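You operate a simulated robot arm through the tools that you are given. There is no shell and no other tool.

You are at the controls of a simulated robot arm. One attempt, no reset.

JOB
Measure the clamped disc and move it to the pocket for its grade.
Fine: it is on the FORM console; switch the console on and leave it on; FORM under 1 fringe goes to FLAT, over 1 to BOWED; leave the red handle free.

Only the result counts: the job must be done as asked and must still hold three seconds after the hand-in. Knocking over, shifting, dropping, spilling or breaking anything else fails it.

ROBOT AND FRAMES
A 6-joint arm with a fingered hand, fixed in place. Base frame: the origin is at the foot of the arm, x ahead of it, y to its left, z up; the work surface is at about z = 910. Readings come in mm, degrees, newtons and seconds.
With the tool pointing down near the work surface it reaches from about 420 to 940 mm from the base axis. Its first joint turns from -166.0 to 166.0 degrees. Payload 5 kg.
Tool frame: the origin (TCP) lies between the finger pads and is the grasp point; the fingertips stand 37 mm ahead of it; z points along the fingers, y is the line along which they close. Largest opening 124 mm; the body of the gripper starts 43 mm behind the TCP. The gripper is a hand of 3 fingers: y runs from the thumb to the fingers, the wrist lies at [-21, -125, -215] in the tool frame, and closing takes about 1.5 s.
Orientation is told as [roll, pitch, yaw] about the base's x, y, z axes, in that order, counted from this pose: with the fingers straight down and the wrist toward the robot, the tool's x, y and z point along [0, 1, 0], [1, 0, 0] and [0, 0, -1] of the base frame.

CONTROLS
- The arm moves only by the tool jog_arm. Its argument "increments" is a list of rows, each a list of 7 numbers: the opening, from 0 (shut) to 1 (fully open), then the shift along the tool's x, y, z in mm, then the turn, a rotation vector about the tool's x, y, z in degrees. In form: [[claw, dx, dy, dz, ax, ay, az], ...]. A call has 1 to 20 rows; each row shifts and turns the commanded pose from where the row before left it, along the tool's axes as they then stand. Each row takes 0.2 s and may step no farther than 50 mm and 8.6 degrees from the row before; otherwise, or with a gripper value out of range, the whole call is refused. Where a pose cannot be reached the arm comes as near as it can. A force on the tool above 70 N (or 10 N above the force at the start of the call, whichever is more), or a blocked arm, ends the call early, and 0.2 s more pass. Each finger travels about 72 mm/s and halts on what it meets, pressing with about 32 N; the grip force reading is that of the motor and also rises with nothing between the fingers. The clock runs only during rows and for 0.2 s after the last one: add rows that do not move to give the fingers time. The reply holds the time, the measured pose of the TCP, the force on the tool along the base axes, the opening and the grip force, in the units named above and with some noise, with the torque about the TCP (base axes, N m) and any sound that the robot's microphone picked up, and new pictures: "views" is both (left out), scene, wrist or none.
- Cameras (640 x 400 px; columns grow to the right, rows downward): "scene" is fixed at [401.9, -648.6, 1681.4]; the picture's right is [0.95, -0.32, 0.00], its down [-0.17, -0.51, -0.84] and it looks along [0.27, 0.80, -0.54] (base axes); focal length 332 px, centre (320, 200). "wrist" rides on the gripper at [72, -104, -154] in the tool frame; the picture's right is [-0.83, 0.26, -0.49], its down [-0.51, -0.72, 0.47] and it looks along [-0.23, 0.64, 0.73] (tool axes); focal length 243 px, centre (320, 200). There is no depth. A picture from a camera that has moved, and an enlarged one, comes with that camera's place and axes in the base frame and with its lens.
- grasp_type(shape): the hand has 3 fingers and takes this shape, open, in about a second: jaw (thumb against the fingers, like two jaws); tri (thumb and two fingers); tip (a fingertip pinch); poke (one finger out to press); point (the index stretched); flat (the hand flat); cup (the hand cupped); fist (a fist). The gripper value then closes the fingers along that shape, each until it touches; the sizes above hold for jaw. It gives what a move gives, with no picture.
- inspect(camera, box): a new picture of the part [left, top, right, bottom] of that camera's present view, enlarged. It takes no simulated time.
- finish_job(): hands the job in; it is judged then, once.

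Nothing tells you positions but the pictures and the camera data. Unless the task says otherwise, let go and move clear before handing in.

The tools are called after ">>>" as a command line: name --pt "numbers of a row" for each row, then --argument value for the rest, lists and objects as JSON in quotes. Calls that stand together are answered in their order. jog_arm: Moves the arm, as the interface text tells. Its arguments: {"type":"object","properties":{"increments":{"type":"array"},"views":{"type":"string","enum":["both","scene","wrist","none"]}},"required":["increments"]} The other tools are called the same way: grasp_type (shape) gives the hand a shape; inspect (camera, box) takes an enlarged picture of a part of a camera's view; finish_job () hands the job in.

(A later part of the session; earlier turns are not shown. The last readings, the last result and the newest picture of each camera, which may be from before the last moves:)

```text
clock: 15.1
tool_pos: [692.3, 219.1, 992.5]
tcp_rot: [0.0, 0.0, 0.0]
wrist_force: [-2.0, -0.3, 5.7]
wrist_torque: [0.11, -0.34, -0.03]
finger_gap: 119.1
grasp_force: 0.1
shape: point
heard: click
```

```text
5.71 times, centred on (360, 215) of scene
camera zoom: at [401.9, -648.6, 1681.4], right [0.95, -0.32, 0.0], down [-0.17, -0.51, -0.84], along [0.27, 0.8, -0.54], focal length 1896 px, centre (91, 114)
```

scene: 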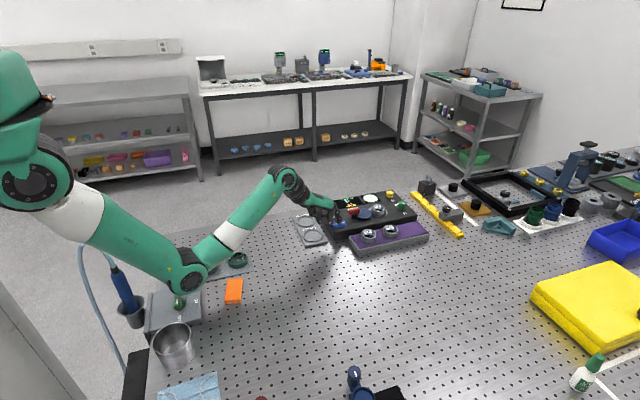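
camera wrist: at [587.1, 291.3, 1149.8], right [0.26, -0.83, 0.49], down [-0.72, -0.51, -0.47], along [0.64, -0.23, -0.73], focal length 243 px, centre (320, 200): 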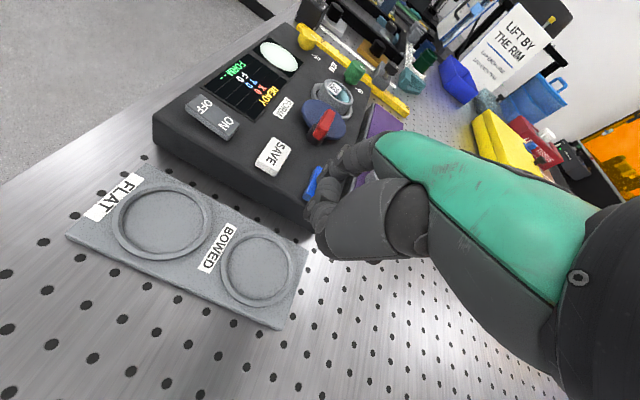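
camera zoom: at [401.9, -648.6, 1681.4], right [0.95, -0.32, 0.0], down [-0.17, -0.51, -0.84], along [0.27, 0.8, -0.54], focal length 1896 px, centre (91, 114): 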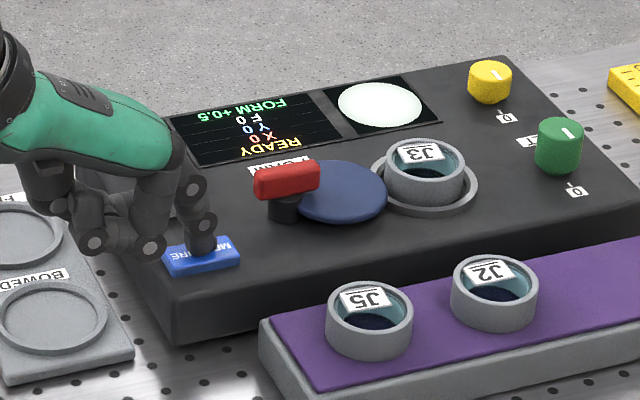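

A click, and FORM now shows a value. I'll release the button and read it closely.

>>> jog_arm --pt "1 0 0 -6 0 0 0" --pt "1 0 0 -12 0 0 0" --pt "1 0 0 -12 0 0 0" --pt "1 0 0 0 0 0 0"

>>> inspect --camera "scene" --box '[335, 190, 395, 220]'

>>> inspect --camera "wrist" --box '[200, 40, 310, 120]'

>>> inspect --camera "wrist" --box '[270, 60, 390, 180]'

```text
clock: 16.1
tool_pos: [690.5, 219.7, 1022.1]
tcp_rot: [0.0, 0.0, 0.0]
wrist_force: [-0.2, 0.5, -0.6]
wrist_torque: [0.02, -0.02, -0.01]
finger_gap: 119.0
grasp_force: 0.0
shape: point
camera wrist: at [587.7, 293.0, 1175.8], right [0.26, -0.83, 0.49], down [-0.72, -0.51, -0.47], along [0.64, -0.23, -0.73], focal length 243 px, centre (320, 200)
```

scene: 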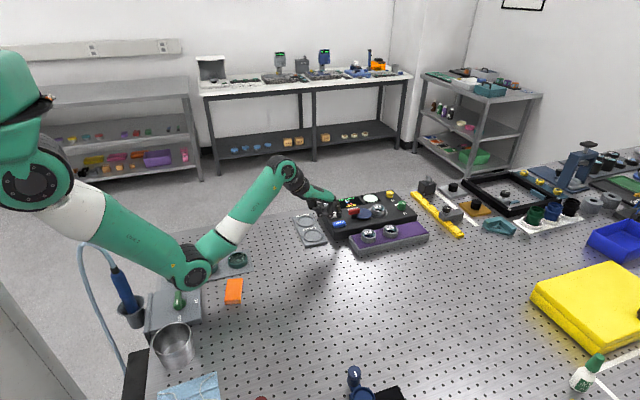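
wrist: 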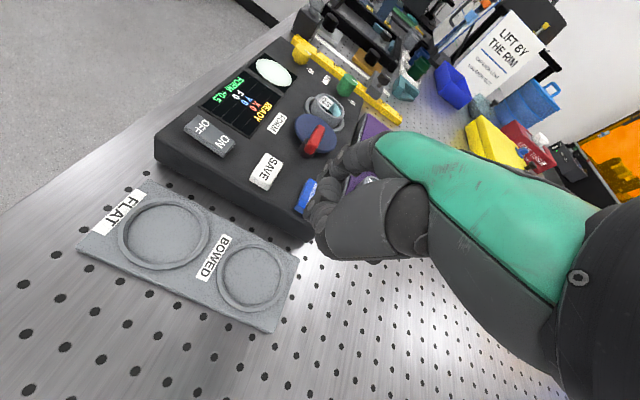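

```text
10.67 times, centred on (365, 205) of scene
camera zoom: at [401.9, -648.6, 1681.4], right [0.95, -0.32, 0.0], down [-0.17, -0.51, -0.84], along [0.27, 0.8, -0.54], focal length 3539 px, centre (-160, 147)
```

zoom: 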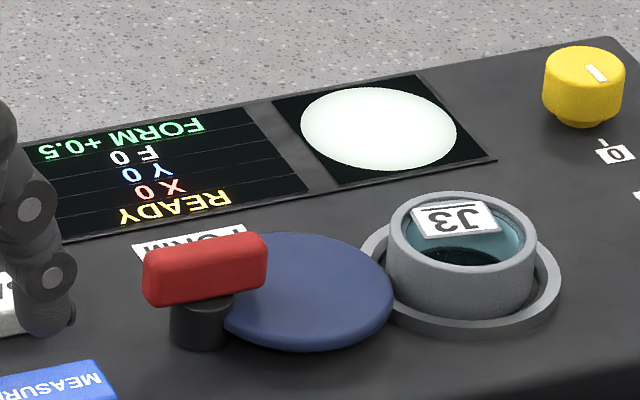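

```text
5.00 times, centred on (255, 80) of wrist
camera zoom: at [587.7, 293.0, 1175.8], right [0.26, -0.83, 0.49], down [-0.72, -0.51, -0.47], along [0.64, -0.23, -0.73], focal length 1213 px, centre (645, 800)
```

zoom: 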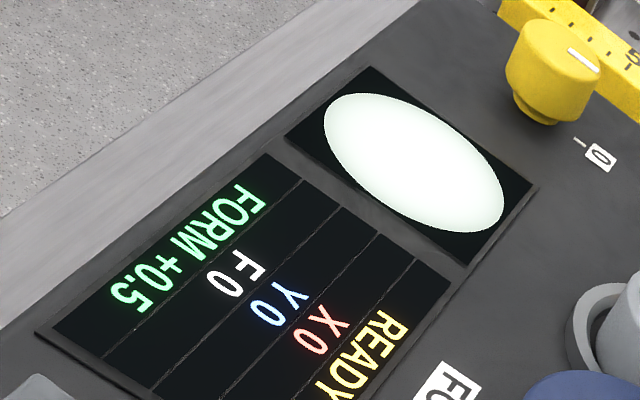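

```text
3.33 times, centred on (330, 120) of wrist
camera zoom: at [587.7, 293.0, 1175.8], right [0.26, -0.83, 0.49], down [-0.72, -0.51, -0.47], along [0.64, -0.23, -0.73], focal length 809 px, centre (287, 467)
```

zoom: 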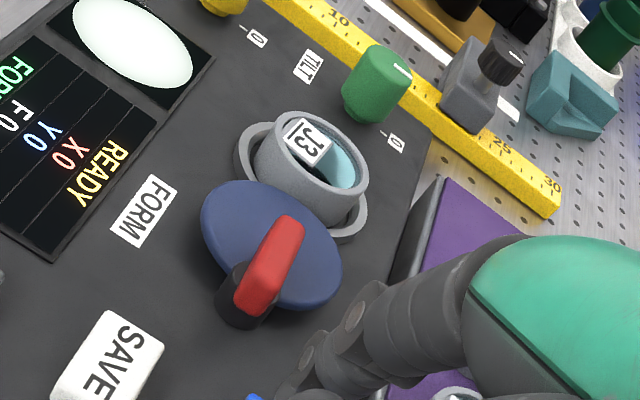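

The reading is FORM +0.5 with the tilt at zero, under 1 fringe, so J3 goes to FLAT. Next I'll bring the index beside the red handle, on its near side, to turn the clamp off.

>>> jog_arm --pt "1 0 0 -15 0 0 0" --pt "1 0 10 -10 0 0 0" --pt "1 0 20 0 0 0 0" --pt "1 0 20 0 0 0 0" --pt "1 0 20 0 0 0 0" --pt "1 -6 14 0 0 0 0" --pt "1 0 0 0 0 0 0"

>>> inspect --camera "scene" --box '[320, 170, 410, 240]'

>>> inspect --camera "wrist" --box '[250, 110, 380, 240]'

```text
clock: 17.7
tool_pos: [774.0, 212.3, 1047.5]
tcp_rot: [0.0, 0.0, -0.1]
wrist_force: [0.1, 0.3, -0.3]
wrist_torque: [0.01, 0.0, 0.02]
finger_gap: 119.0
grasp_force: 0.1
shape: point
camera wrist: at [670.4, 285.6, 1201.2], right [0.26, -0.83, 0.49], down [-0.72, -0.51, -0.47], along [0.64, -0.23, -0.73], focal length 243 px, centre (320, 200)
```

scene: 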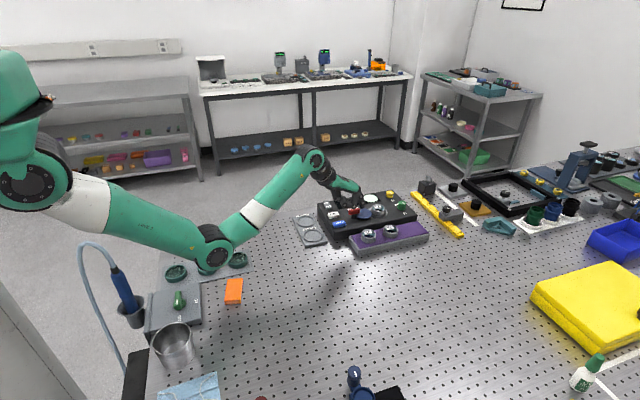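
wrist: 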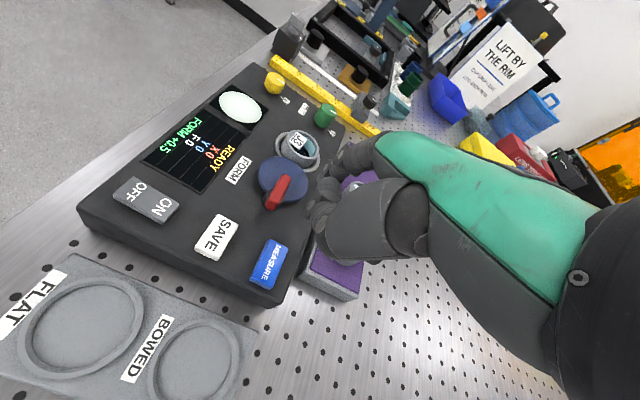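

```text
5.71 times, centred on (365, 205) of scene
camera zoom: at [401.9, -648.6, 1681.4], right [0.95, -0.32, 0.0], down [-0.17, -0.51, -0.84], along [0.27, 0.8, -0.54], focal length 1896 px, centre (63, 171)
```

zoom: 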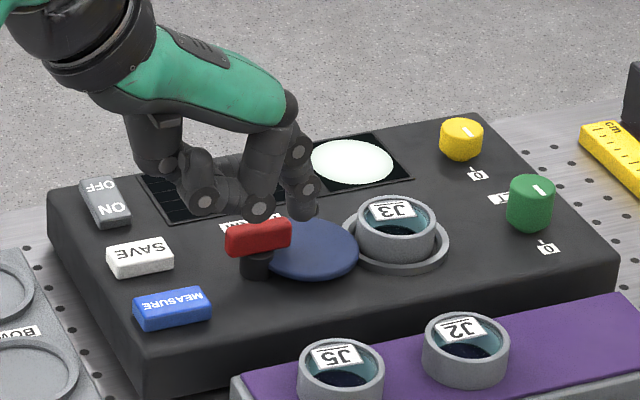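

```text
3.08 times, centred on (315, 175) of wrist
camera zoom: at [670.4, 285.6, 1201.2], right [0.26, -0.83, 0.49], down [-0.72, -0.51, -0.47], along [0.64, -0.23, -0.73], focal length 746 px, centre (335, 277)
```

zoom: 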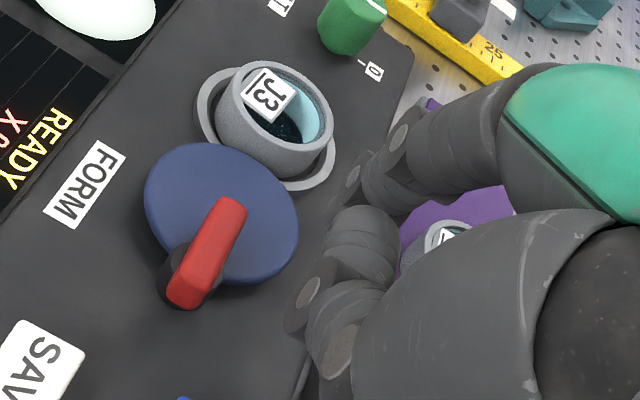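

>>> jog_arm --pt "1 0 0 12 0 0 0" --pt "1 0 0 12 0 0 0" --pt "1 0 0 8 0 0 0" --pt "1 0 0 4 0 0 0" --pt "1 0 0 0 0 0 0"

>>> inspect --camera "scene" --box '[320, 170, 410, 240]'

>>> inspect --camera "wrist" --box '[250, 110, 380, 240]'

```text
clock: 18.9
tool_pos: [776.2, 212.8, 1011.3]
tcp_rot: [0.0, 0.0, 0.0]
wrist_force: [-0.7, 0.8, 1.1]
wrist_torque: [0.0, 0.0, -0.01]
finger_gap: 119.0
grasp_force: 0.0
shape: point
camera wrist: at [672.0, 286.1, 1164.2], right [0.26, -0.83, 0.49], down [-0.72, -0.51, -0.47], along [0.64, -0.23, -0.73], focal length 243 px, centre (320, 200)
```

scene: 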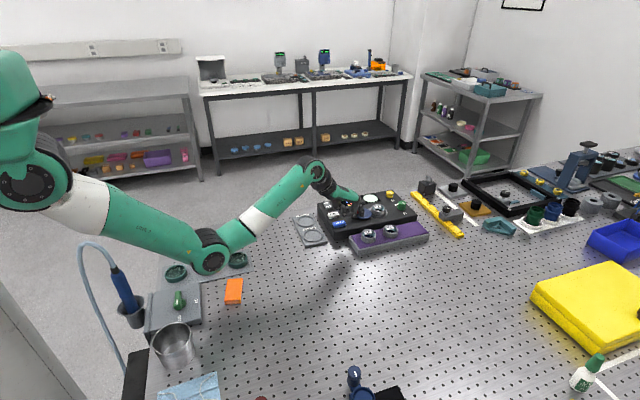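
wrist: 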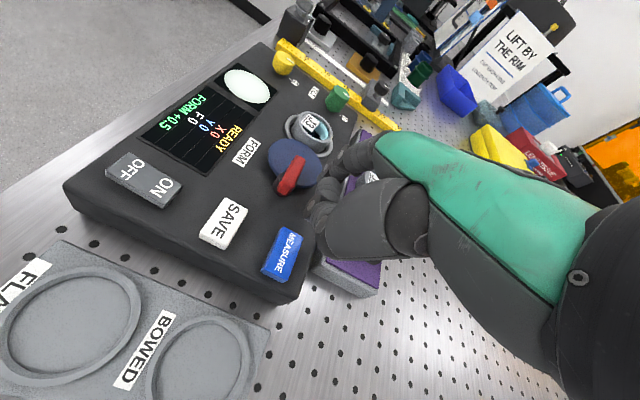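

```text
5.71 times, centred on (365, 205) of scene
camera zoom: at [401.9, -648.6, 1681.4], right [0.95, -0.32, 0.0], down [-0.17, -0.51, -0.84], along [0.27, 0.8, -0.54], focal length 1896 px, centre (63, 171)
```

zoom: 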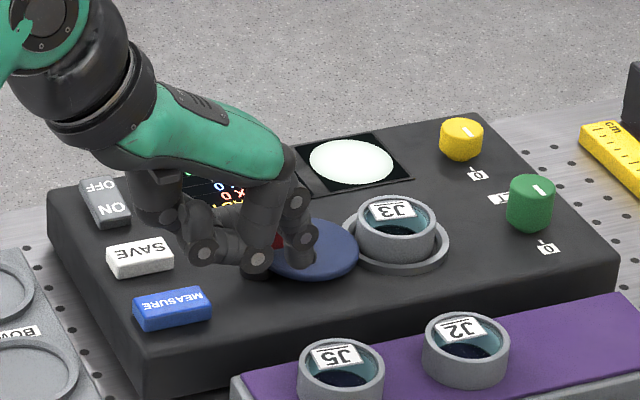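

```text
3.08 times, centred on (315, 175) of wrist
camera zoom: at [672.0, 286.1, 1164.2], right [0.26, -0.83, 0.49], down [-0.72, -0.51, -0.47], along [0.64, -0.23, -0.73], focal length 746 px, centre (335, 277)
```

zoom: 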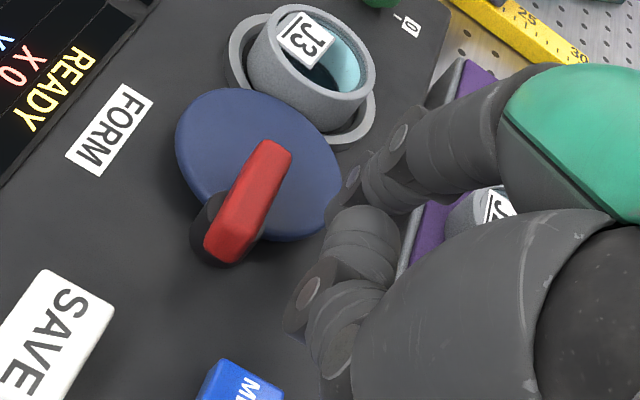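

The fingertip is beside the handle on the near side. I'll sweep it slowly away from me (+y), watching the force.

>>> jog_arm --pt "1 5 0 0 0 0 0" --pt "1 4 0 0 0 0 0" --pt "1 3 0 0 0 0 0" --pt "1 0 0 0 0 0 0" --views "none"

>>> inspect --camera "wrist" --box '[250, 110, 380, 240]'

```text
clock: 19.9
tool_pos: [776.9, 225.9, 1011.1]
tcp_rot: [0.0, 0.0, 0.0]
wrist_force: [-1.0, 1.0, 0.1]
wrist_torque: [0.0, -0.01, -0.01]
finger_gap: 119.0
grasp_force: 0.1
shape: point
```

```text
3.08 times, centred on (315, 175) of wrist
camera zoom: at [672.2, 297.5, 1164.5], right [0.26, -0.83, 0.49], down [-0.72, -0.51, -0.47], along [0.64, -0.23, -0.73], focal length 746 px, centre (335, 277)
```

zoom: 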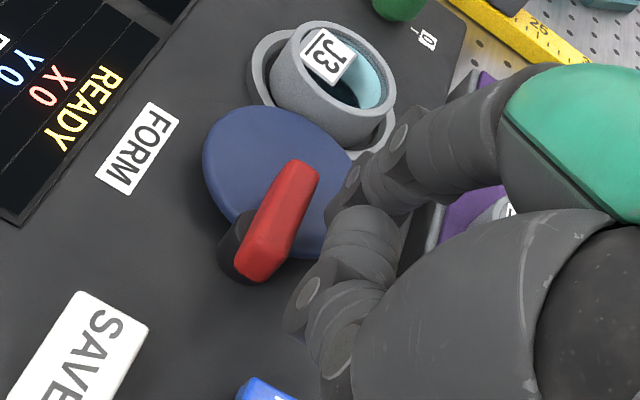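

>>> jog_arm --pt "1 3 0 0 0 0 0" --pt "1 2 0 0 0 0 0" --pt "1 0 0 0 0 0 0" --views "none"

>>> inspect --camera "wrist" --box '[250, 110, 380, 240]'

>>> inspect --camera "scene" --box '[320, 170, 410, 240]'

```text
clock: 20.7
tool_pos: [775.7, 229.1, 1010.4]
tcp_rot: [0.0, -0.1, 0.0]
wrist_force: [1.4, 0.2, -0.5]
wrist_torque: [0.03, 0.0, 0.0]
finger_gap: 118.9
grasp_force: 0.1
shape: point
```

```text
3.08 times, centred on (315, 175) of wrist
camera zoom: at [672.1, 301.8, 1165.2], right [0.26, -0.83, 0.49], down [-0.72, -0.51, -0.47], along [0.64, -0.23, -0.73], focal length 746 px, centre (335, 277)
```

zoom: 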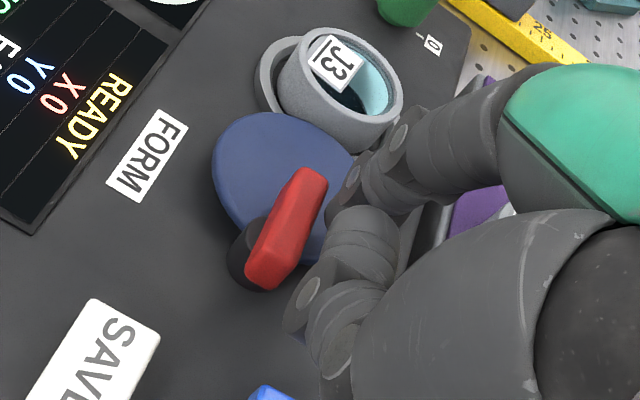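

```text
5.71 times, centred on (365, 205) of scene
camera zoom: at [401.9, -648.6, 1681.4], right [0.95, -0.32, 0.0], down [-0.17, -0.51, -0.84], along [0.27, 0.8, -0.54], focal length 1896 px, centre (63, 171)
```

zoom: 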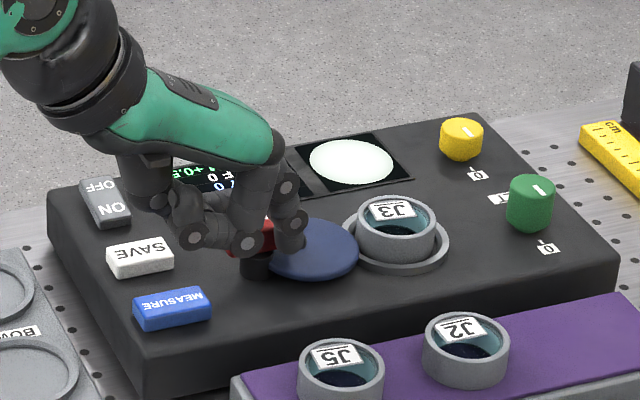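

>>> jog_arm --pt "1 3 0 0 0 0 0" --pt "1 3 0 0 0 0 0" --pt "1 0 0 0 0 0 0" --views "none"

>>> inspect --camera "wrist" --box '[250, 110, 380, 240]'

>>> inspect --camera "scene" --box '[320, 170, 410, 240]'

```text
clock: 21.5
tool_pos: [776.4, 235.4, 1012.1]
tcp_rot: [0.0, 0.0, -0.1]
wrist_force: [-0.1, -5.6, 0.7]
wrist_torque: [-0.1, -0.01, -0.32]
finger_gap: 119.0
grasp_force: 0.1
shape: point
```

```text
3.08 times, centred on (315, 175) of wrist
camera zoom: at [672.4, 308.0, 1165.8], right [0.26, -0.83, 0.49], down [-0.72, -0.51, -0.47], along [0.64, -0.23, -0.73], focal length 746 px, centre (335, 277)
```

zoom: 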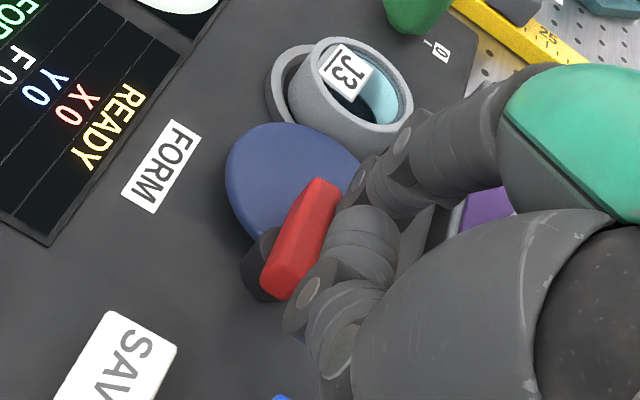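

```text
5.71 times, centred on (365, 205) of scene
camera zoom: at [401.9, -648.6, 1681.4], right [0.95, -0.32, 0.0], down [-0.17, -0.51, -0.84], along [0.27, 0.8, -0.54], focal length 1896 px, centre (63, 171)
```

zoom: 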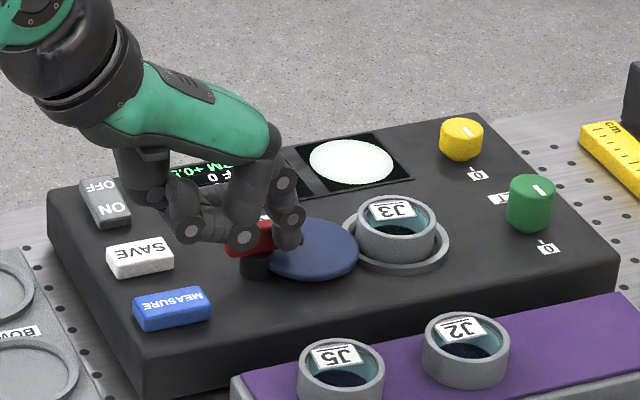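

>>> jog_arm --pt "1 2 0 0 0 0 0" --pt "1 2 0 0 0 0 0" --pt "1 0 0 0 0 0 0" --views "none"

>>> inspect --camera "wrist" --box '[250, 110, 380, 240]'

>>> inspect --camera "scene" --box '[320, 170, 410, 240]'

```text
clock: 22.3
tool_pos: [775.1, 237.9, 1011.8]
tcp_rot: [0.0, 0.0, -0.1]
wrist_force: [-1.2, -9.4, 2.0]
wrist_torque: [-0.18, -0.19, -0.68]
finger_gap: 119.2
grasp_force: 0.1
shape: point
```

```text
3.08 times, centred on (315, 175) of wrist
camera zoom: at [672.0, 311.6, 1165.2], right [0.26, -0.83, 0.49], down [-0.72, -0.51, -0.47], along [0.64, -0.23, -0.73], focal length 746 px, centre (335, 277)
```

zoom: 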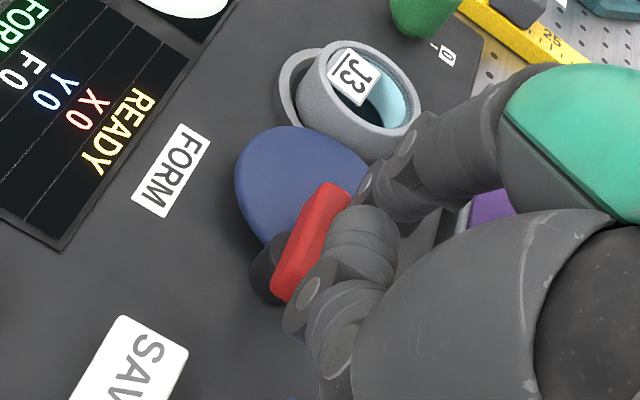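

```text
5.71 times, centred on (365, 205) of scene
camera zoom: at [401.9, -648.6, 1681.4], right [0.95, -0.32, 0.0], down [-0.17, -0.51, -0.84], along [0.27, 0.8, -0.54], focal length 1896 px, centre (63, 171)
```

zoom: 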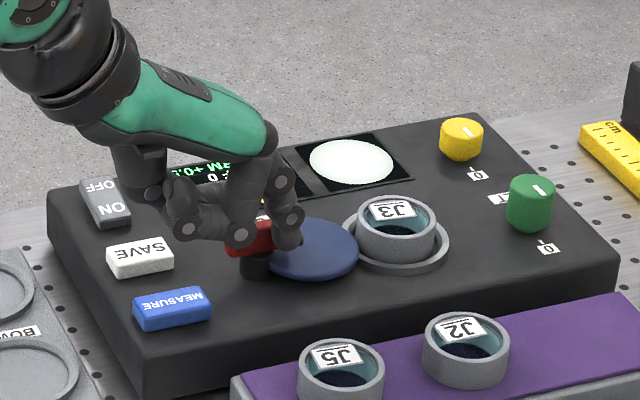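

>>> jog_arm --pt "1 2 0 0 0 0 0" --pt "1 2 0 0 0 0 0" --pt "1 0 0 0 0 0 0" --views "none"

>>> inspect --camera "wrist" --box '[250, 110, 380, 240]'

>>> inspect --camera "scene" --box '[320, 170, 410, 240]'

```text
clock: 23.1
tool_pos: [776.4, 241.2, 1012.0]
tcp_rot: [0.0, 0.0, -0.1]
wrist_force: [0.3, -14.4, 2.2]
wrist_torque: [-0.19, -0.15, -0.97]
finger_gap: 118.8
grasp_force: 0.1
shape: point
```

```text
3.08 times, centred on (315, 175) of wrist
camera zoom: at [671.7, 315.7, 1164.6], right [0.26, -0.83, 0.49], down [-0.72, -0.51, -0.47], along [0.64, -0.23, -0.73], focal length 746 px, centre (335, 277)
```

zoom: 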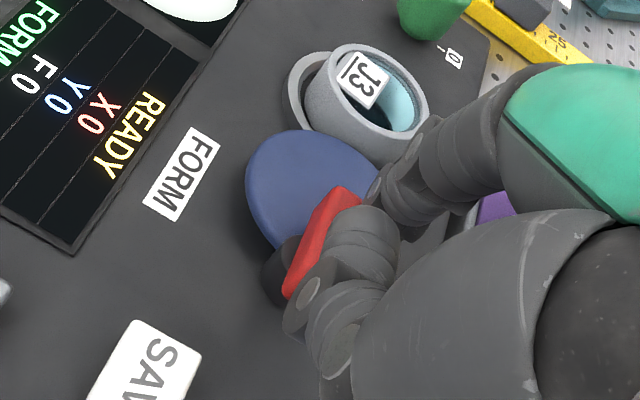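

```text
5.71 times, centred on (365, 205) of scene
camera zoom: at [401.9, -648.6, 1681.4], right [0.95, -0.32, 0.0], down [-0.17, -0.51, -0.84], along [0.27, 0.8, -0.54], focal length 1896 px, centre (63, 171)
```

zoom: 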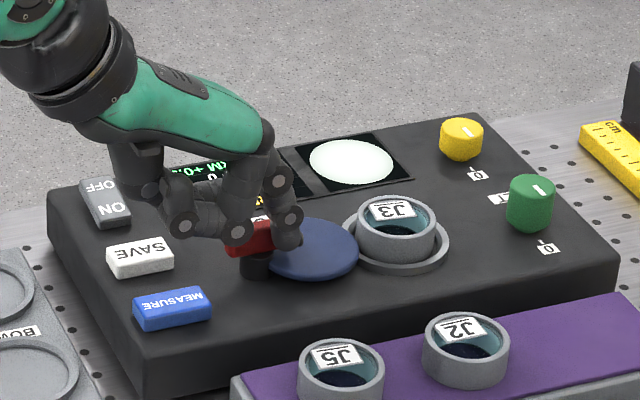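

At 14 N the handle doesn't move, so that seems to be its stop. I'll back off and push the handle's other end to turn it the opposite way.

>>> jog_arm --pt "1 -6 0 0 0 0 0" --pt "1 -10 0 0 0 0 0" --pt "1 -6 -10 0 0 0 0" --pt "1 0 -15 0 0 0 0" --pt "1 0 -12 0 0 0 0" --pt "1 0 0 0 0 0 0" --views "none"

>>> inspect --camera "wrist" --box '[250, 80, 400, 240]'

>>> inspect --camera "scene" --box '[320, 170, 410, 240]'

```text
clock: 24.5
tool_pos: [739.3, 222.0, 1013.1]
tcp_rot: [0.0, -0.1, 0.0]
wrist_force: [-1.1, 0.0, 0.3]
wrist_torque: [0.03, 0.01, -0.01]
finger_gap: 0.0
grasp_force: 0.1
shape: point
```

```text
2.50 times, centred on (325, 160) of wrist
camera zoom: at [634.7, 294.1, 1166.8], right [0.26, -0.83, 0.49], down [-0.72, -0.51, -0.47], along [0.64, -0.23, -0.73], focal length 606 px, centre (308, 300)
```

zoom: 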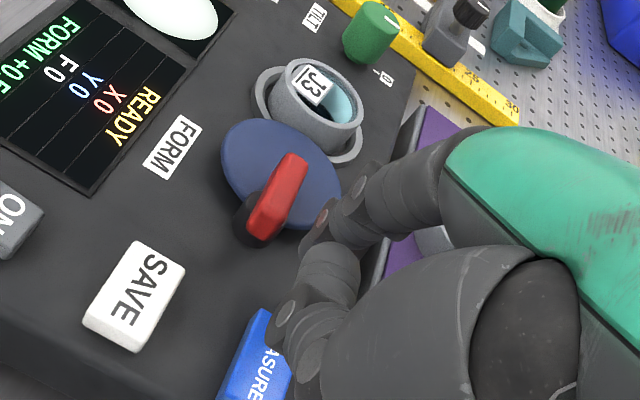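

```text
5.71 times, centred on (365, 205) of scene
camera zoom: at [401.9, -648.6, 1681.4], right [0.95, -0.32, 0.0], down [-0.17, -0.51, -0.84], along [0.27, 0.8, -0.54], focal length 1896 px, centre (63, 171)
```

zoom: 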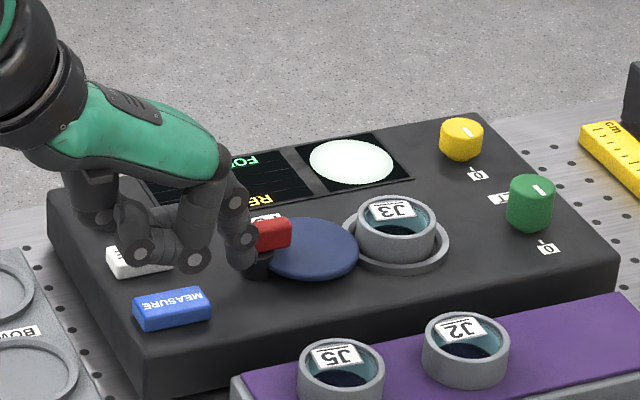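

>>> jog_arm --pt "1 4 0 0 0 0 0" --pt "1 3 0 0 0 0 0" --pt "1 3 0 0 0 0 0" --pt "1 0 0 0 0 0 0" --views "none"

>>> inspect --camera "wrist" --box '[250, 80, 400, 240]'

>>> inspect --camera "scene" --box '[320, 170, 410, 240]'

```text
clock: 25.5
tool_pos: [739.4, 230.3, 1012.1]
tcp_rot: [0.0, 0.1, 0.0]
wrist_force: [0.1, -0.4, 0.5]
wrist_torque: [0.0, 0.03, -0.06]
finger_gap: 0.0
grasp_force: 0.0
shape: point
```

```text
2.50 times, centred on (325, 160) of wrist
camera zoom: at [635.1, 303.8, 1165.4], right [0.26, -0.83, 0.49], down [-0.72, -0.51, -0.47], along [0.64, -0.23, -0.73], focal length 606 px, centre (308, 300)
```

zoom: 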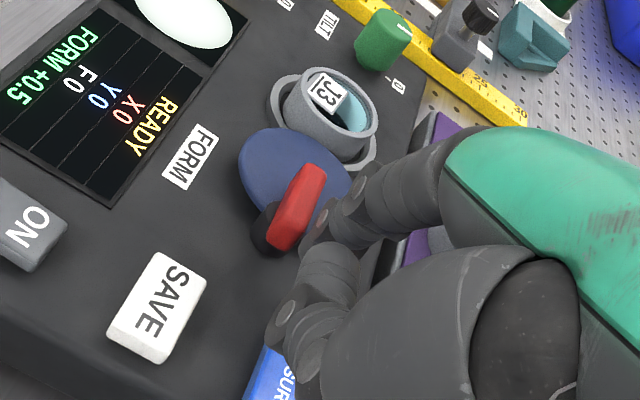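

```text
5.71 times, centred on (365, 205) of scene
camera zoom: at [401.9, -648.6, 1681.4], right [0.95, -0.32, 0.0], down [-0.17, -0.51, -0.84], along [0.27, 0.8, -0.54], focal length 1896 px, centre (63, 171)
```

zoom: 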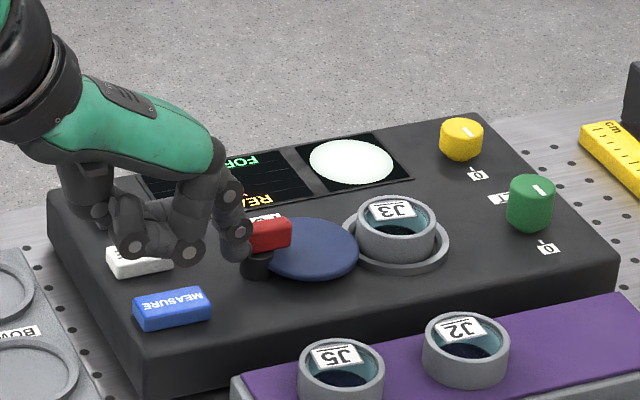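

>>> jog_arm --pt "1 3 0 0 0 0 0" --pt "1 3 0 0 0 0 0" --pt "1 2 0 0 0 0 0" --pt "1 0 0 0 0 0 0" --views "none"

>>> inspect --camera "wrist" --box '[250, 80, 400, 240]'

>>> inspect --camera "scene" --box '[320, 170, 410, 240]'

```text
clock: 26.5
tool_pos: [738.8, 237.9, 1011.5]
tcp_rot: [0.0, 0.0, 0.0]
wrist_force: [-0.5, -0.6, -0.4]
wrist_torque: [-0.05, 0.02, -0.05]
finger_gap: 119.3
grasp_force: 0.1
shape: point
```

```text
2.50 times, centred on (325, 160) of wrist
camera zoom: at [635.1, 312.4, 1165.4], right [0.26, -0.83, 0.49], down [-0.72, -0.51, -0.47], along [0.64, -0.23, -0.73], focal length 606 px, centre (308, 300)
```

zoom: 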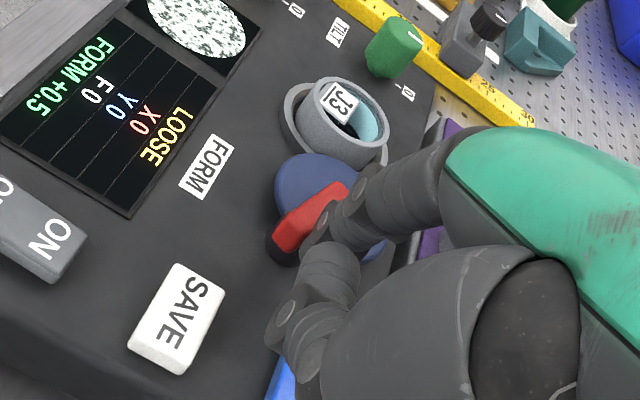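

```text
5.71 times, centred on (365, 205) of scene
camera zoom: at [401.9, -648.6, 1681.4], right [0.95, -0.32, 0.0], down [-0.17, -0.51, -0.84], along [0.27, 0.8, -0.54], focal length 1896 px, centre (63, 171)
```

zoom: 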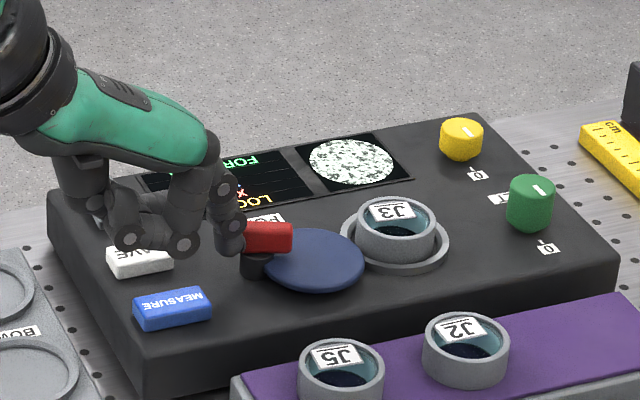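

The handle turned: the display now says LOOSE and still shows FORM +0.5. I'll keep turning it until the cam is fully clear.

>>> jog_arm --pt "1 3 -1 0 0 0 0" --pt "1 3 -1 0 0 0 0" --pt "1 3 -1 0 0 0 0" --pt "1 3 0 0 0 0 0" --pt "1 0 0 0 0 0 0" --views "none"

>>> inspect --camera "wrist" --box '[250, 80, 400, 240]'

>>> inspect --camera "scene" --box '[320, 170, 410, 240]'

```text
clock: 27.7
tool_pos: [736.1, 250.8, 1011.8]
tcp_rot: [0.0, 0.0, -0.1]
wrist_force: [-0.1, -1.3, 0.1]
wrist_torque: [0.0, 0.02, -0.07]
finger_gap: 118.9
grasp_force: 0.0
shape: point
```

```text
2.50 times, centred on (325, 160) of wrist
camera zoom: at [632.4, 323.6, 1164.7], right [0.26, -0.83, 0.49], down [-0.72, -0.51, -0.47], along [0.64, -0.23, -0.73], focal length 606 px, centre (308, 300)
```

zoom: 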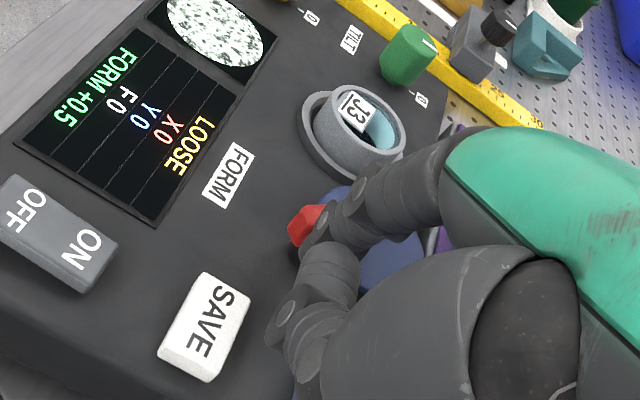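

```text
5.71 times, centred on (365, 205) of scene
camera zoom: at [401.9, -648.6, 1681.4], right [0.95, -0.32, 0.0], down [-0.17, -0.51, -0.84], along [0.27, 0.8, -0.54], focal length 1896 px, centre (63, 171)
```

zoom: 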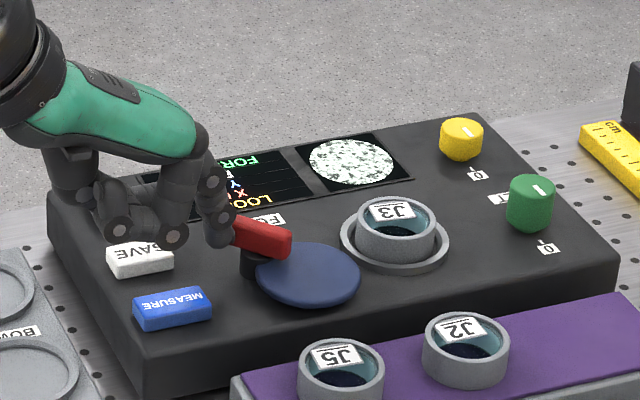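

>>> jog_arm --pt "1 4 0 0 0 0 0" --pt "1 4 0 0 0 0 0" --pt "1 4 1 0 0 0 0" --pt "1 4 1 0 0 0 0" --pt "1 3 2 0 0 0 0" --pt "1 0 0 0 0 0 0" --views "none"

>>> inspect --camera "wrist" --box '[250, 80, 400, 240]'

>>> inspect --camera "scene" --box '[320, 170, 410, 240]'

```text
clock: 29.1
tool_pos: [740.0, 270.3, 1012.3]
tcp_rot: [0.0, 0.0, 0.0]
wrist_force: [0.7, -0.3, -0.5]
wrist_torque: [0.01, -0.02, -0.02]
finger_gap: 119.2
grasp_force: 0.1
shape: point
```

```text
2.50 times, centred on (325, 160) of wrist
camera zoom: at [635.2, 342.5, 1164.6], right [0.26, -0.83, 0.49], down [-0.72, -0.51, -0.47], along [0.64, -0.23, -0.73], focal length 606 px, centre (308, 300)
```

zoom: 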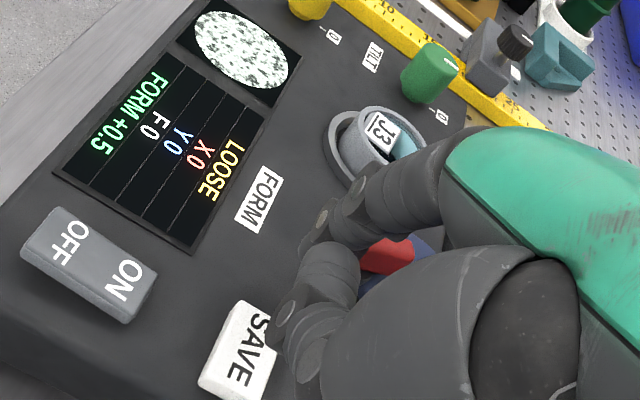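

```text
5.71 times, centred on (365, 205) of scene
camera zoom: at [401.9, -648.6, 1681.4], right [0.95, -0.32, 0.0], down [-0.17, -0.51, -0.84], along [0.27, 0.8, -0.54], focal length 1896 px, centre (63, 171)
```

zoom: 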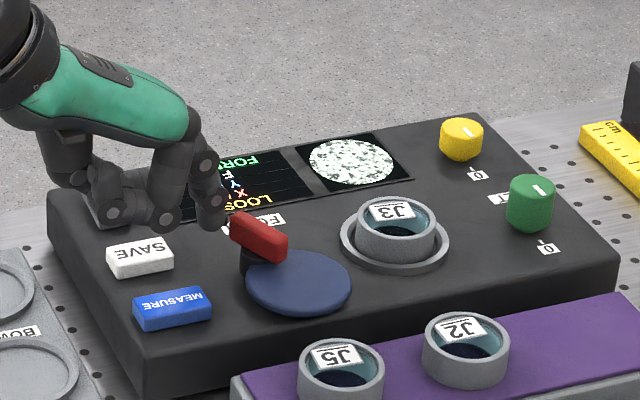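

The cam is at about 66° now, and the fingertip is near the end of the handle. I'll reposition and push it the rest of the way to its stop.

>>> jog_arm --pt "1 -3 -7 0 0 0 0" --pt "1 -5 -7 0 0 0 0" --pt "1 -5 0 0 0 0 0" --pt "1 1 5 0 0 0 0" --pt "1 2 4 0 0 0 0" --pt "1 2 3 0 0 0 0" --pt "1 2 3 0 0 0 0" --pt "1 0 0 0 0 0 0" --views "none"

>>> inspect --camera "wrist" --box '[250, 80, 400, 240]'

>>> inspect --camera "scene" --box '[320, 170, 410, 240]'

```text
clock: 30.9
tool_pos: [739.2, 264.5, 1012.4]
tcp_rot: [0.0, 0.0, 0.0]
wrist_force: [-0.1, -0.7, -0.2]
wrist_torque: [-0.05, 0.04, 0.0]
finger_gap: 119.0
grasp_force: 0.2
shape: point
```

```text
2.50 times, centred on (325, 160) of wrist
camera zoom: at [635.7, 338.0, 1164.9], right [0.26, -0.83, 0.49], down [-0.72, -0.51, -0.47], along [0.64, -0.23, -0.73], focal length 606 px, centre (308, 300)
```

zoom: 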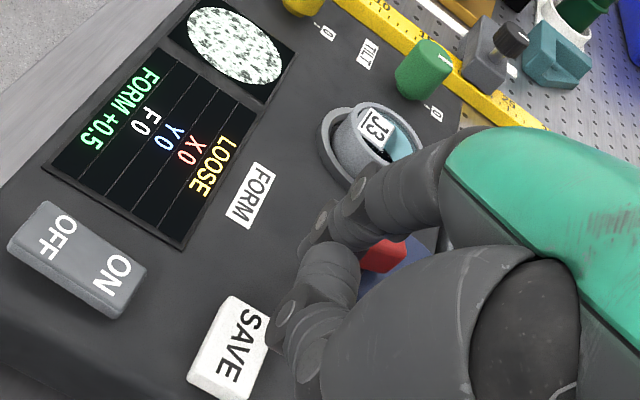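

```text
5.71 times, centred on (365, 205) of scene
camera zoom: at [401.9, -648.6, 1681.4], right [0.95, -0.32, 0.0], down [-0.17, -0.51, -0.84], along [0.27, 0.8, -0.54], focal length 1896 px, centre (63, 171)
```

zoom: 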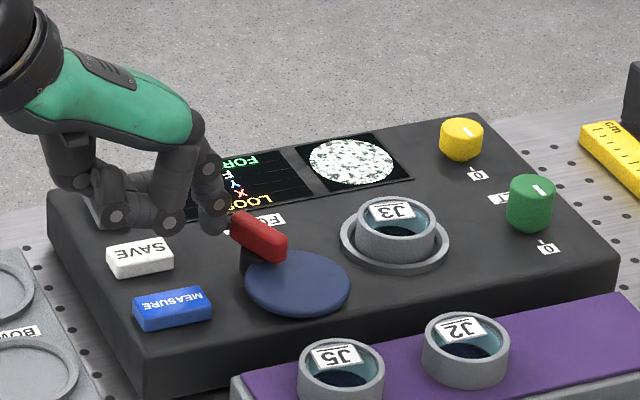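

>>> jog_arm --pt "1 0 3 0 0 0 0" --pt "1 0 3 0 0 0 0" --pt "1 0 3 0 0 0 0" --pt "1 0 0 0 0 0 0" --views "none"

>>> inspect --camera "scene" --box '[320, 170, 410, 240]'

```text
clock: 31.9
tool_pos: [748.8, 264.8, 1012.3]
tcp_rot: [0.0, 0.1, 0.0]
wrist_force: [-3.0, 0.0, 1.9]
wrist_torque: [0.01, 0.0, 0.1]
finger_gap: 119.2
grasp_force: 0.0
shape: point
```

```text
5.71 times, centred on (365, 205) of scene
camera zoom: at [401.9, -648.6, 1681.4], right [0.95, -0.32, 0.0], down [-0.17, -0.51, -0.84], along [0.27, 0.8, -0.54], focal length 1896 px, centre (63, 171)
```

zoom: 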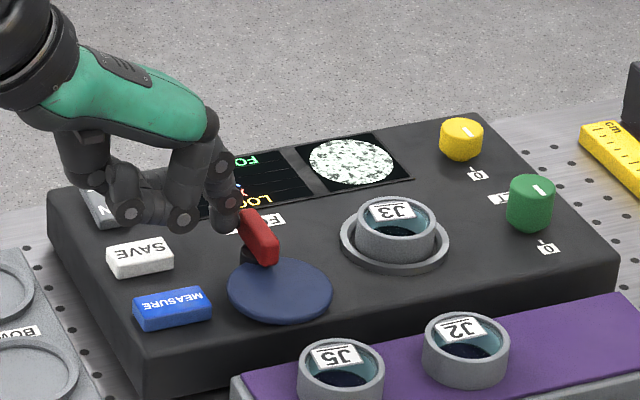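

>>> jog_arm --pt "1 0 2 0 0 0 0" --pt "1 0 2 0 0 0 0" --pt "1 0 0 0 0 0 0" --views "none"

>>> inspect --camera "scene" --box '[320, 170, 410, 240]'

```text
clock: 32.7
tool_pos: [753.4, 264.6, 1011.9]
tcp_rot: [0.0, 0.0, 0.0]
wrist_force: [-7.1, 0.7, 1.9]
wrist_torque: [0.04, 0.06, 0.18]
finger_gap: 119.0
grasp_force: 0.0
shape: point
```

```text
5.71 times, centred on (365, 205) of scene
camera zoom: at [401.9, -648.6, 1681.4], right [0.95, -0.32, 0.0], down [-0.17, -0.51, -0.84], along [0.27, 0.8, -0.54], focal length 1896 px, centre (63, 171)
```

zoom: 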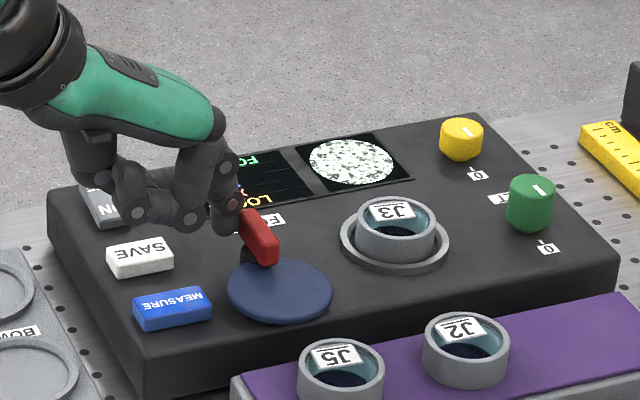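

The handle is at its 90° stop and the cam is clear of J3. I'll back off, rise, and form the jaw.

>>> jog_arm --pt "1 0 -6 0 0 0 0" --pt "1 0 -10 -5 0 0 0" --pt "1 0 -5 -20 0 0 0" --pt "1 0 0 -25 0 0 0" --pt "1 0 0 -25 0 0 0" --pt "1 0 0 -25 0 0 0" --pt "1 0 0 -20 0 0 0" --pt "1 0 0 0 0 0 0" --views "none"

>>> grasp_type --shape "jaw"

>>> inspect --camera "wrist" --box '[220, 50, 400, 230]'

>>> inspect --camera "scene" --box '[310, 170, 430, 250]'

```text
clock: 34.5
tool_pos: [732.2, 265.0, 1131.4]
tcp_rot: [0.0, 0.1, 0.0]
wrist_force: [-0.5, 0.3, 1.4]
wrist_torque: [0.02, 0.01, 0.03]
finger_gap: 118.9
grasp_force: 0.0
shape: point
```

```text
clock: 35.4
tool_pos: [732.6, 264.3, 1132.0]
tcp_rot: [0.1, 0.0, 0.0]
wrist_force: [0.1, 0.0, 0.0]
wrist_torque: [-0.02, 0.0, 0.01]
finger_gap: 123.8
grasp_force: 0.0
shape: jaw
```

```text
2.22 times, centred on (310, 140) of wrist
camera zoom: at [627.7, 337.3, 1285.3], right [0.26, -0.83, 0.49], down [-0.72, -0.51, -0.47], along [0.64, -0.23, -0.73], focal length 539 px, centre (342, 333)
```

zoom: 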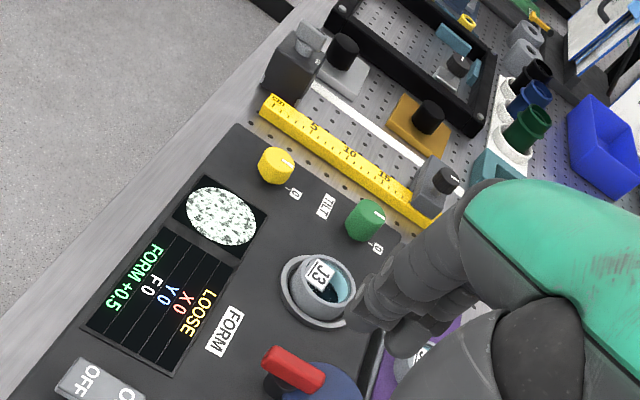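

```text
5.00 times, centred on (370, 210) of scene
camera zoom: at [401.9, -648.6, 1681.4], right [0.95, -0.32, 0.0], down [-0.17, -0.51, -0.84], along [0.27, 0.8, -0.54], focal length 1659 px, centre (70, 150)
```

zoom: 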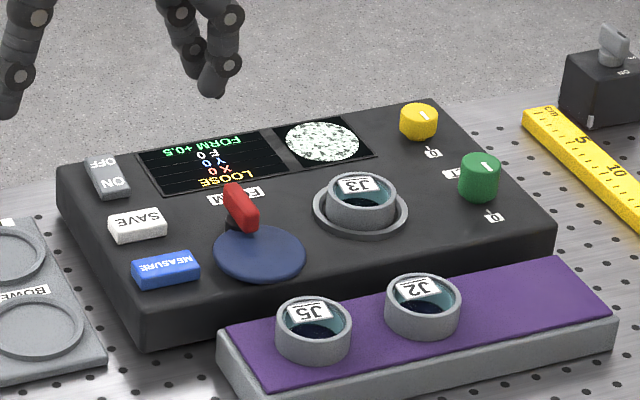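

J3 is loose. Its rim centre is at about (944, 267, 970), radius 982 from the base, which is near the limit of reach. I'll yaw toward it with a partly open jaw and approach high to test the reach.

>>> jog_arm --pt "0.72 0 0 0 0 0 -7.9" --pt "0.72 0 0 0 0 0 -7.9" --pt "0.72 -11 25 4 0 0 0" --pt "0.72 -11 25 4 0 0 0" --pt "0.72 -11 25 4 0 0 0" --pt "0.72 -11 25 4 0 0 0" --pt "0.72 -11 25 4 0 0 0" --pt "0.72 0 25 0 0 0 0" --pt "0.72 0 25 0 0 0 0" --pt "0.72 0 0 0 0 0 0"

>>> inspect --camera "wrist" --box '[220, 80, 400, 260]'

>>> inspect --camera "scene" --box '[310, 140, 430, 250]'

```text
clock: 37.6
tool_pos: [917.7, 259.2, 1112.1]
tcp_rot: [0.0, 0.0, 15.8]
wrist_force: [-0.1, 0.2, -0.5]
wrist_torque: [-0.02, 0.03, -0.01]
finger_gap: 89.4
grasp_force: 0.1
shape: jaw
camera wrist: at [797.8, 301.4, 1263.8], right [0.48, -0.73, 0.49], down [-0.56, -0.68, -0.47], along [0.68, -0.05, -0.73], focal length 243 px, centre (320, 200)
```

scene: 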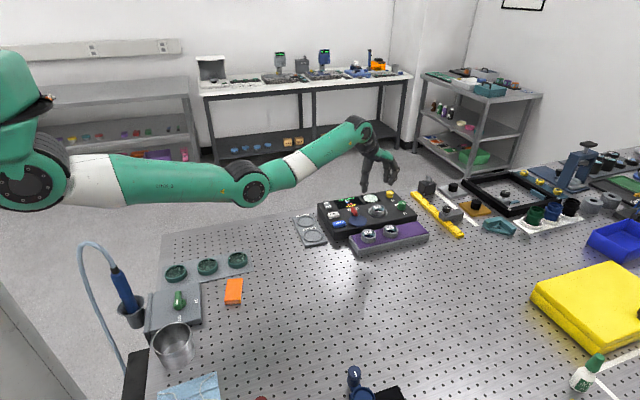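
wrist: 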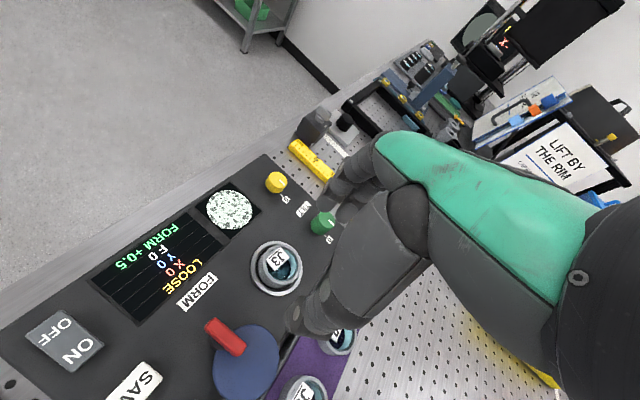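

```text
2.22 times, centred on (310, 170) of wrist
camera zoom: at [797.8, 301.4, 1263.8], right [0.48, -0.73, 0.49], down [-0.56, -0.68, -0.47], along [0.68, -0.05, -0.73], focal length 539 px, centre (342, 267)
```

zoom: 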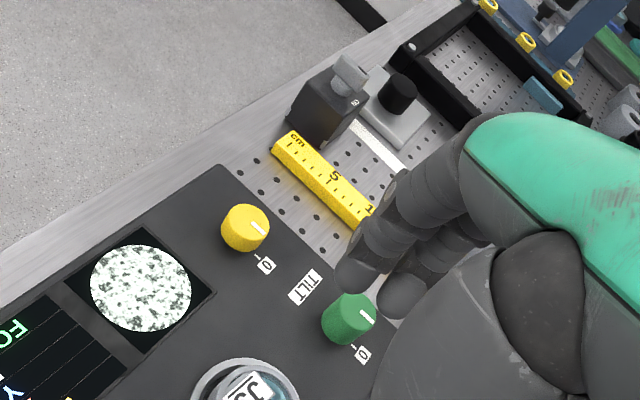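

```text
3.64 times, centred on (370, 195) of scene
camera zoom: at [401.9, -648.6, 1681.4], right [0.95, -0.32, 0.0], down [-0.17, -0.51, -0.84], along [0.27, 0.8, -0.54], focal length 1206 px, centre (138, 218)
```

zoom: 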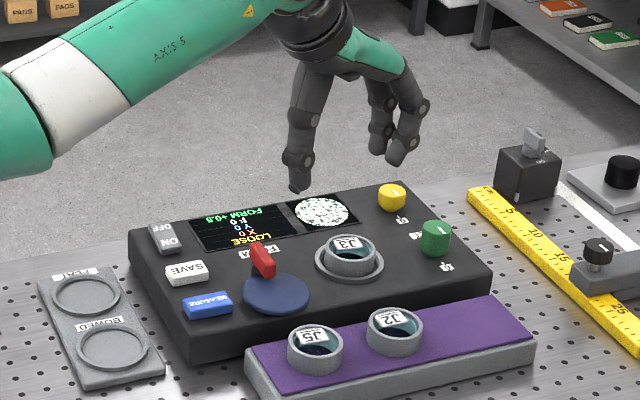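

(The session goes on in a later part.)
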